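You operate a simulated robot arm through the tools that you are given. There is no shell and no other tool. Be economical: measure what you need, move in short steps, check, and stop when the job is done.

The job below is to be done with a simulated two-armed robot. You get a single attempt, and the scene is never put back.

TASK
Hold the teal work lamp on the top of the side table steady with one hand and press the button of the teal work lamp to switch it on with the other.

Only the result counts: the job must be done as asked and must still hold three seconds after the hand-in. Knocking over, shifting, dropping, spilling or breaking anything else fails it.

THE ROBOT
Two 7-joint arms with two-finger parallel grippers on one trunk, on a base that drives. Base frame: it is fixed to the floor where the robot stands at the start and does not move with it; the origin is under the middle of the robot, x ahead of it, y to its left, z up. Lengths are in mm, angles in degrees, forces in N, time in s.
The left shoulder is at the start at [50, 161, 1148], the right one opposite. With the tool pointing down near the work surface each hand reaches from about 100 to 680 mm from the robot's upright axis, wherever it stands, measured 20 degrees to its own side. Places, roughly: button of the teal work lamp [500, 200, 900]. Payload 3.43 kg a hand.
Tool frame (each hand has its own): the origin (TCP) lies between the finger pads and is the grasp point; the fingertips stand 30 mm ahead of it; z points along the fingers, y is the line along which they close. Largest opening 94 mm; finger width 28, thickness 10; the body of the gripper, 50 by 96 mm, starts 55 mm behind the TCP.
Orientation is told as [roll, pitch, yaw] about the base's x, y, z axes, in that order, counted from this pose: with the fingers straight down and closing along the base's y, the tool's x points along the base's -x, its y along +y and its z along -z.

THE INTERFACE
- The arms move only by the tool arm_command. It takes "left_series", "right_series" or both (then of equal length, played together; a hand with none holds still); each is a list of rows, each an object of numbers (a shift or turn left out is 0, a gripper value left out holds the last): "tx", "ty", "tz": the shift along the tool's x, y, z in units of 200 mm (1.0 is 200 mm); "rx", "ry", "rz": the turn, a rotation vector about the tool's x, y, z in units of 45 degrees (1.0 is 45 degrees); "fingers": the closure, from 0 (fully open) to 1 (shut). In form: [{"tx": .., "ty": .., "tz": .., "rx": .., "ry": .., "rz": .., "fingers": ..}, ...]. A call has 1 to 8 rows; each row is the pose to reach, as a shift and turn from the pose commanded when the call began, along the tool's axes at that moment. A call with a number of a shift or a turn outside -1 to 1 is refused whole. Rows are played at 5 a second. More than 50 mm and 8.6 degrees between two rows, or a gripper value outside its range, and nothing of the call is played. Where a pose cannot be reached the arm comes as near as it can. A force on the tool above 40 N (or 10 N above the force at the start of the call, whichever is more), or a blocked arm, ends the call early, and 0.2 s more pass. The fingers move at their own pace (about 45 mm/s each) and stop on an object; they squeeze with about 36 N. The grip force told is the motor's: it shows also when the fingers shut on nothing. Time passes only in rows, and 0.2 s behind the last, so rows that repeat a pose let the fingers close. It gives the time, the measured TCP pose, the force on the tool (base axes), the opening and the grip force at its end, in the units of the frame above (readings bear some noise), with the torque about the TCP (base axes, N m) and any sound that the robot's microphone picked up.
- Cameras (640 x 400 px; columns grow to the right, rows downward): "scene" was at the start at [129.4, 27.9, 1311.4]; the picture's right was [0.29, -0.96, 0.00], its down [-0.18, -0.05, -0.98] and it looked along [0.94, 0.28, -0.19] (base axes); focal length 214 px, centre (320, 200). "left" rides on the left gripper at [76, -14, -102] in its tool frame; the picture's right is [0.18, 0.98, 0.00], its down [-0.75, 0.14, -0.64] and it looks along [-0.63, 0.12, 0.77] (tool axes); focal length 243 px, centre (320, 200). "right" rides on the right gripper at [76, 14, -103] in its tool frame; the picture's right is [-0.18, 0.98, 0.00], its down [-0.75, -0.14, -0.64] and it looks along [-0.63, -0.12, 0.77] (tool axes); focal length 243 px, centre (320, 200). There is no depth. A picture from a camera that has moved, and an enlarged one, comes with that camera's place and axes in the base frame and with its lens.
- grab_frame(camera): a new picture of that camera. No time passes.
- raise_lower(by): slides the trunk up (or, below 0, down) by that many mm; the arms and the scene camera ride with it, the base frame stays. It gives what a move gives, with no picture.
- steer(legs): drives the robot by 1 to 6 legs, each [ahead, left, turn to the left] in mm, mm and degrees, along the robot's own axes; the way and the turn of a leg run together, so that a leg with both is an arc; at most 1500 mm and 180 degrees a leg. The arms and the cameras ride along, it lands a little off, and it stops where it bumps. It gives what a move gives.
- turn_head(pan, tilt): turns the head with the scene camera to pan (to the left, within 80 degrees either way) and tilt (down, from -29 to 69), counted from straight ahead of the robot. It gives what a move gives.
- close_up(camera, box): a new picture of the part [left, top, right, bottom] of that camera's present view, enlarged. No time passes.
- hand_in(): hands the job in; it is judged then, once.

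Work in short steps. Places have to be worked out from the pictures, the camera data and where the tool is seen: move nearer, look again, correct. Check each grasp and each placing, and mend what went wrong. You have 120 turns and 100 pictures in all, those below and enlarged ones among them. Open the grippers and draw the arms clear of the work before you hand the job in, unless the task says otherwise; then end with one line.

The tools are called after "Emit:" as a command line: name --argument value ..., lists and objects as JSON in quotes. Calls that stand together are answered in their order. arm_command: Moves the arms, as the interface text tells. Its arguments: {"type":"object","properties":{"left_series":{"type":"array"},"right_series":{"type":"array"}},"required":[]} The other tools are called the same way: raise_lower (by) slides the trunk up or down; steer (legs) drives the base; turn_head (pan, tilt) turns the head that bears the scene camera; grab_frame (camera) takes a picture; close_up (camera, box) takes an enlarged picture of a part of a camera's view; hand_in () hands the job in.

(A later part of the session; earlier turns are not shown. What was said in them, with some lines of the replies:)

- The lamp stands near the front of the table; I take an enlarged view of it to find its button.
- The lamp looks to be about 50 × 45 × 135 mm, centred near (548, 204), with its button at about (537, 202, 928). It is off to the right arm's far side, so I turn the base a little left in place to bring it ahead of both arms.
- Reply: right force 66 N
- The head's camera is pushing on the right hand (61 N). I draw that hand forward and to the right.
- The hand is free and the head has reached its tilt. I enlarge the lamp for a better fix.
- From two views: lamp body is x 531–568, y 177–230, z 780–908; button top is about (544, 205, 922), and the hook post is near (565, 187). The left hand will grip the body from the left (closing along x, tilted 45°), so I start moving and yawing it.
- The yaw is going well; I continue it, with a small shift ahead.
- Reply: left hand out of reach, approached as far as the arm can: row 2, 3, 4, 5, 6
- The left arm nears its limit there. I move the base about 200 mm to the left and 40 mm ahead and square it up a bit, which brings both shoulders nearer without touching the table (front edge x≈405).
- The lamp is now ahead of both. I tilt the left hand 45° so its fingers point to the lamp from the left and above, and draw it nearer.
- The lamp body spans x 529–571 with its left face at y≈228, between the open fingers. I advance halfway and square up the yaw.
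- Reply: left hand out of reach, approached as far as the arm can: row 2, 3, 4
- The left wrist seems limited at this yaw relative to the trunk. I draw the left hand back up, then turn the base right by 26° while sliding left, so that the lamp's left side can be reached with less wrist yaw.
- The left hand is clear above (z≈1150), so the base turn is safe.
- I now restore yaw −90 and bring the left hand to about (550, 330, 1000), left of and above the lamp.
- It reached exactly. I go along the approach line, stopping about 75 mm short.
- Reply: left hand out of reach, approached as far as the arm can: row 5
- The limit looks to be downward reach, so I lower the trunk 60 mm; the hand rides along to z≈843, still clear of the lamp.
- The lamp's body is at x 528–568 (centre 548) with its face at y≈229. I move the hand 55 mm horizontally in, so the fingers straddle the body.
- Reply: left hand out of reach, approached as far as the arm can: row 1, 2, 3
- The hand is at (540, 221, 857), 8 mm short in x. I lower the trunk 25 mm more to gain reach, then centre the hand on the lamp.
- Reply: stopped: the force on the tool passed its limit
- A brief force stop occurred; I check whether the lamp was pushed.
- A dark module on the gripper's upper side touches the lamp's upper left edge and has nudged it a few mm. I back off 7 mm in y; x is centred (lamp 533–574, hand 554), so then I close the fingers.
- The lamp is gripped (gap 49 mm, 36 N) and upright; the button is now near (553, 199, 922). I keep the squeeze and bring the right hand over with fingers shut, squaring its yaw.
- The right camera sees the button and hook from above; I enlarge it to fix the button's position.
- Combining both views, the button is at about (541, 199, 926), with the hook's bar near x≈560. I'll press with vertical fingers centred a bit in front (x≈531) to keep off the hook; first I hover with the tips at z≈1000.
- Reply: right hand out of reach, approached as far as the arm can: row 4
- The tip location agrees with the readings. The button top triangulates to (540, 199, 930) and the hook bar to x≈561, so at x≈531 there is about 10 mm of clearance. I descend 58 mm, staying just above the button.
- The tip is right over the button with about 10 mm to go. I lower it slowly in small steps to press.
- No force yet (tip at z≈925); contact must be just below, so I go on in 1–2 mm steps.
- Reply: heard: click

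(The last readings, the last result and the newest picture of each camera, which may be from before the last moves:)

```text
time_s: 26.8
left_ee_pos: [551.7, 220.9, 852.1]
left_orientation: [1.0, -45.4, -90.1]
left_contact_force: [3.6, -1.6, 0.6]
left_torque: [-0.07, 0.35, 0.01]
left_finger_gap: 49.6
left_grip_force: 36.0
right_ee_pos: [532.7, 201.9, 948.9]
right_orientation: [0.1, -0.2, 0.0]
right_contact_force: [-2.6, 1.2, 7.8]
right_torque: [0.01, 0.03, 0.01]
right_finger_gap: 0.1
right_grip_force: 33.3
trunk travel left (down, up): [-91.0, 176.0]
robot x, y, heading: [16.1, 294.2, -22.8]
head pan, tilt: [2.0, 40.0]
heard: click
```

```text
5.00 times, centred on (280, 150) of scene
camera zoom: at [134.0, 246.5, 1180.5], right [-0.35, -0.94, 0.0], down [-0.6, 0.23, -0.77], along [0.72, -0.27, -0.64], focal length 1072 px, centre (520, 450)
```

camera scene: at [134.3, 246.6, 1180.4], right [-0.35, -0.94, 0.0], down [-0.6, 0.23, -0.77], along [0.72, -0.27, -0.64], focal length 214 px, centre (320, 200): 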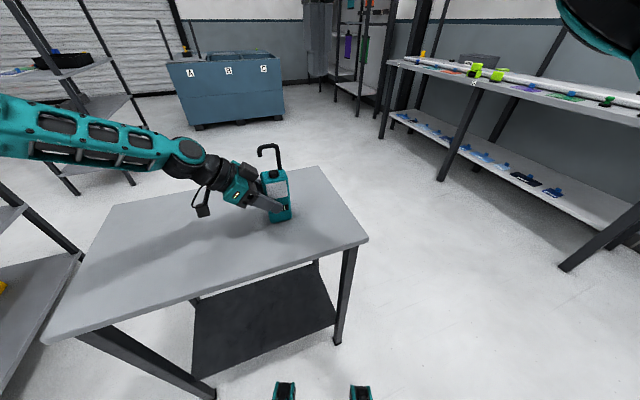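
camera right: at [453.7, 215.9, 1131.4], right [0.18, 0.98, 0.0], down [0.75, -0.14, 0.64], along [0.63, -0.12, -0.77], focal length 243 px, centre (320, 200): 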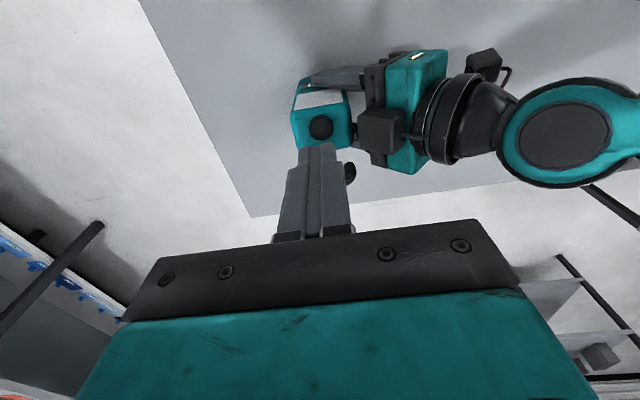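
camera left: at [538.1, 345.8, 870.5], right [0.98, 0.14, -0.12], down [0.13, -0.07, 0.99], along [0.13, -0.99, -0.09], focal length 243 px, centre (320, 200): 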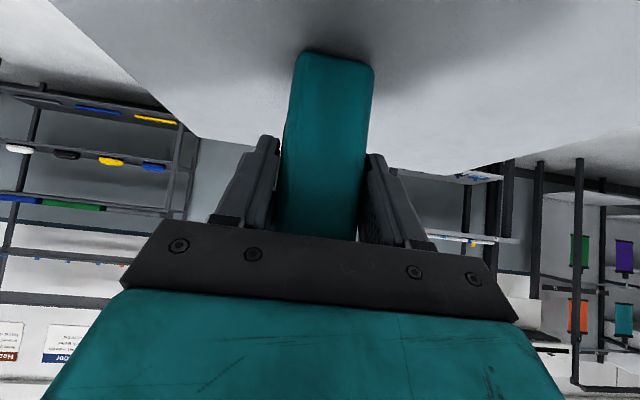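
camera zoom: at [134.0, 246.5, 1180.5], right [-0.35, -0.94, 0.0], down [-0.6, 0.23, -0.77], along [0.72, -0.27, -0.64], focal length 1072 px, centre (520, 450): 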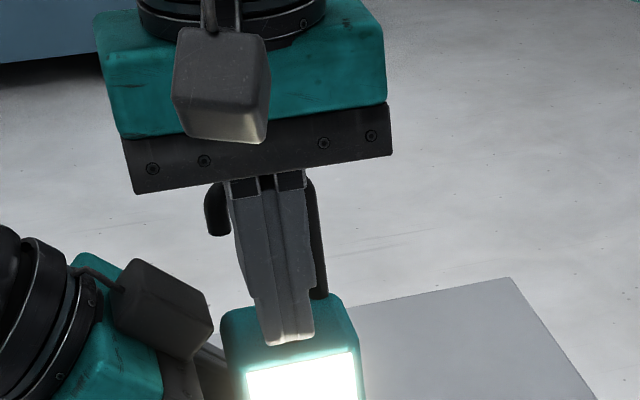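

A click was heard and the lamp's panel is lit. I lift the right hand straight up off the button, with the left still holding.

Emit:
arm_command --right_series '[{"tz": -0.1}, {"tz": -0.25}, {"tz": -0.45}, {"tz": -0.65}, {"tz": -0.65, "tx": 0.2, "ty": -0.1}, {"tz": -0.65, "tx": 0.4, "ty": -0.25}, {"tz": -0.65, "tx": 0.5, "ty": -0.45}]'

Emit:
close_up --camera "scene" --box '[220, 110, 340, 230]'

```text
time_s: 28.4
left_ee_pos: [551.8, 219.0, 851.4]
left_orientation: [1.0, -45.4, -90.2]
left_contact_force: [-1.3, -1.8, 2.7]
left_torque: [-0.25, 0.22, -0.02]
left_finger_gap: 49.5
left_grip_force: 36.0
right_ee_pos: [433.1, 109.3, 1078.6]
right_orientation: [0.1, -0.1, -0.1]
right_contact_force: [0.1, 0.2, 0.7]
right_torque: [0.02, -0.01, 0.0]
right_finger_gap: 0.0
right_grip_force: 33.3
right hand out of reach, approached as far as the arm can: row 4
trunk travel left (down, up): [-91.0, 176.0]
robot x, y, heading: [15.5, 288.3, -22.7]
head pan, tilt: [2.0, 40.0]
```

```text
3.33 times, centred on (280, 170) of scene
camera zoom: at [134.2, 246.2, 1180.4], right [-0.35, -0.94, 0.0], down [-0.6, 0.23, -0.77], along [0.72, -0.27, -0.64], focal length 715 px, centre (453, 300)
```

zoom: 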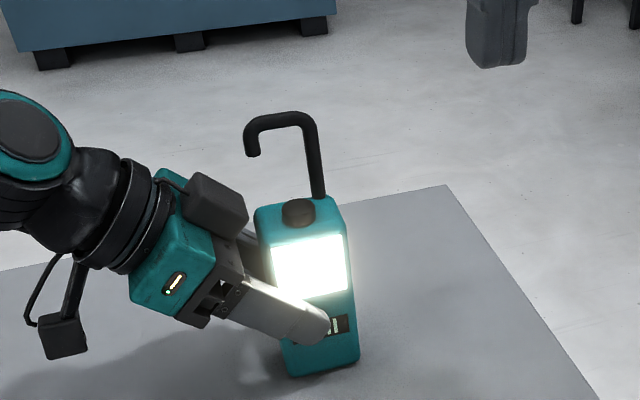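

The lamp stays lit and upright. I open the left hand fully, then draw it back along its approach.

Emit:
arm_command --left_series '[{"fingers": 0.45}, {"fingers": 0.3}, {"fingers": 0}, {"fingers": 0}, {"fingers": 0}, {"fingers": 0}]' --right_series '[{"ty": -0.1}, {"ty": -0.2}, {"ty": -0.3}, {"ty": -0.4}, {"ty": -0.5}, {"ty": -0.5}]'

Emit:
arm_command --left_series '[{"tx": 0.05, "tz": -0.1}, {"tx": 0.05, "tz": -0.25}, {"tx": 0.05, "tz": -0.4}, {"tx": 0.05, "tz": -0.6}, {"tx": 0.05, "tz": -0.8}]'

Emit:
grab_frame --camera "scene"

Emit:
close_up --camera "scene" --box '[220, 110, 340, 230]'

```text
time_s: 29.8
left_ee_pos: [551.1, 219.8, 851.4]
left_orientation: [1.0, -45.3, -90.1]
left_contact_force: [-0.1, 0.2, -0.1]
left_torque: [-0.01, -0.02, -0.02]
left_finger_gap: 94.0
left_grip_force: 0.0
right_ee_pos: [432.4, 10.8, 1079.1]
right_orientation: [0.1, -0.1, 0.1]
right_contact_force: [0.1, 0.4, -0.1]
right_torque: [0.01, 0.01, 0.0]
right_finger_gap: 0.0
right_grip_force: 32.8
trunk travel left (down, up): [-91.0, 176.0]
robot x, y, heading: [16.9, 290.4, -22.7]
head pan, tilt: [2.0, 40.0]
```

```text
time_s: 30.9
left_ee_pos: [549.7, 339.0, 956.4]
left_orientation: [1.0, -45.4, -90.0]
left_contact_force: [0.7, 0.3, -0.3]
left_torque: [0.02, 0.0, -0.01]
left_finger_gap: 93.8
left_grip_force: 0.1
right_ee_pos: [433.0, 9.9, 1077.5]
right_orientation: [0.1, -0.2, 0.1]
right_contact_force: [1.2, -0.2, 0.5]
right_torque: [0.0, 0.02, 0.05]
right_finger_gap: 0.2
right_grip_force: 32.8
trunk travel left (down, up): [-91.0, 176.0]
robot x, y, heading: [19.1, 295.2, -22.6]
head pan, tilt: [2.0, 40.0]
```

```text
62 pictures are left
camera scene: at [134.3, 246.6, 1180.4], right [-0.35, -0.94, 0.0], down [-0.6, 0.23, -0.77], along [0.72, -0.27, -0.64], focal length 214 px, centre (320, 200)
```

scene: 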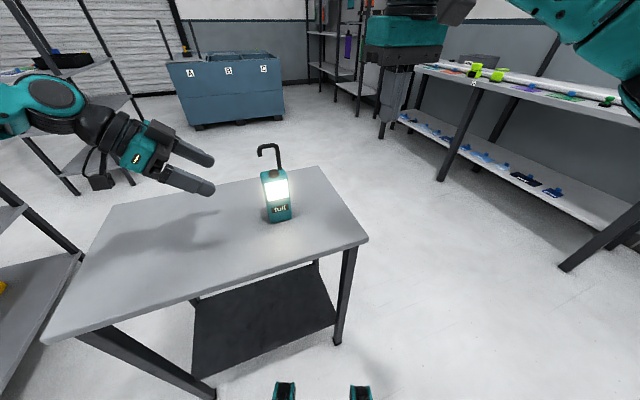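

```text
3.33 times, centred on (280, 170) of scene
camera zoom: at [134.3, 246.6, 1180.4], right [-0.35, -0.94, 0.0], down [-0.6, 0.23, -0.77], along [0.72, -0.27, -0.64], focal length 715 px, centre (453, 300)
```

zoom: 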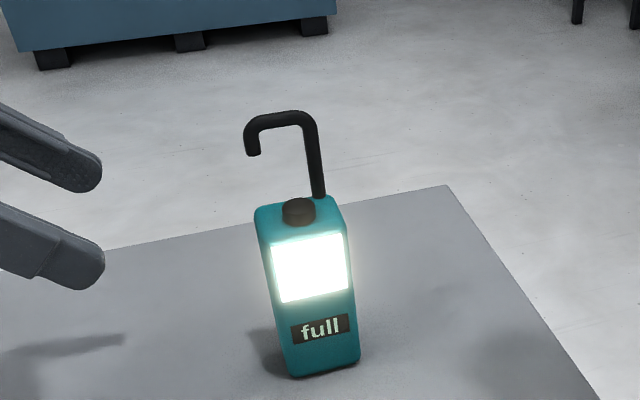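

The lamp stands upright and lit, and both arms are clear. I open the right gripper, as the rules ask, before handing in.

Emit:
arm_command --right_series '[{"fingers": 0}, {"fingers": 0}, {"fingers": 0}, {"fingers": 0}, {"fingers": 0}]'

Emit:
grab_frame --camera "scene"

```text
time_s: 32.1
left_ee_pos: [550.4, 339.7, 955.9]
left_orientation: [1.0, -45.3, -90.1]
left_contact_force: [0.7, 0.2, -0.4]
left_torque: [0.01, 0.01, -0.04]
left_finger_gap: 93.8
left_grip_force: 0.0
right_ee_pos: [433.9, 9.5, 1077.5]
right_orientation: [0.1, -0.2, 0.0]
right_contact_force: [-0.5, 0.1, 0.9]
right_torque: [-0.01, 0.02, -0.06]
right_finger_gap: 94.1
right_grip_force: 0.0
trunk travel left (down, up): [-91.0, 176.0]
robot x, y, heading: [17.1, 291.7, -22.8]
head pan, tilt: [2.0, 40.0]
```

```text
60 pictures are left
camera scene: at [134.5, 246.5, 1180.4], right [-0.35, -0.94, 0.0], down [-0.6, 0.23, -0.77], along [0.72, -0.27, -0.64], focal length 214 px, centre (320, 200)
```

scene: 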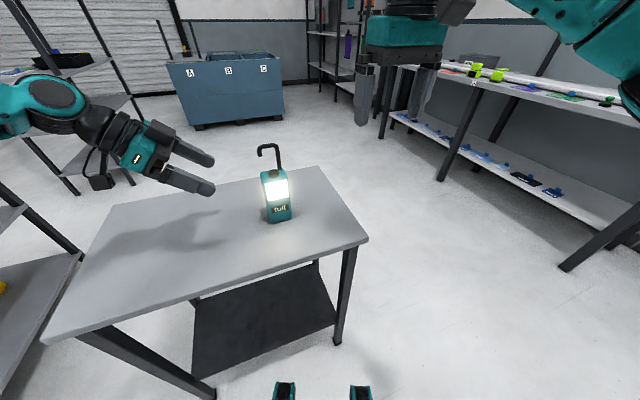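

The lamp is on and everything is clear, so I hand in.

Emit:
hand_in

```text
The job is handed in.
```

The teal work lamp is switched on: the left hand held it while the right pressed its button, and it was upright and lit at hand-in with both arms clear. The left gripper had nudged it by somewhere around 10 mm before gripping it.
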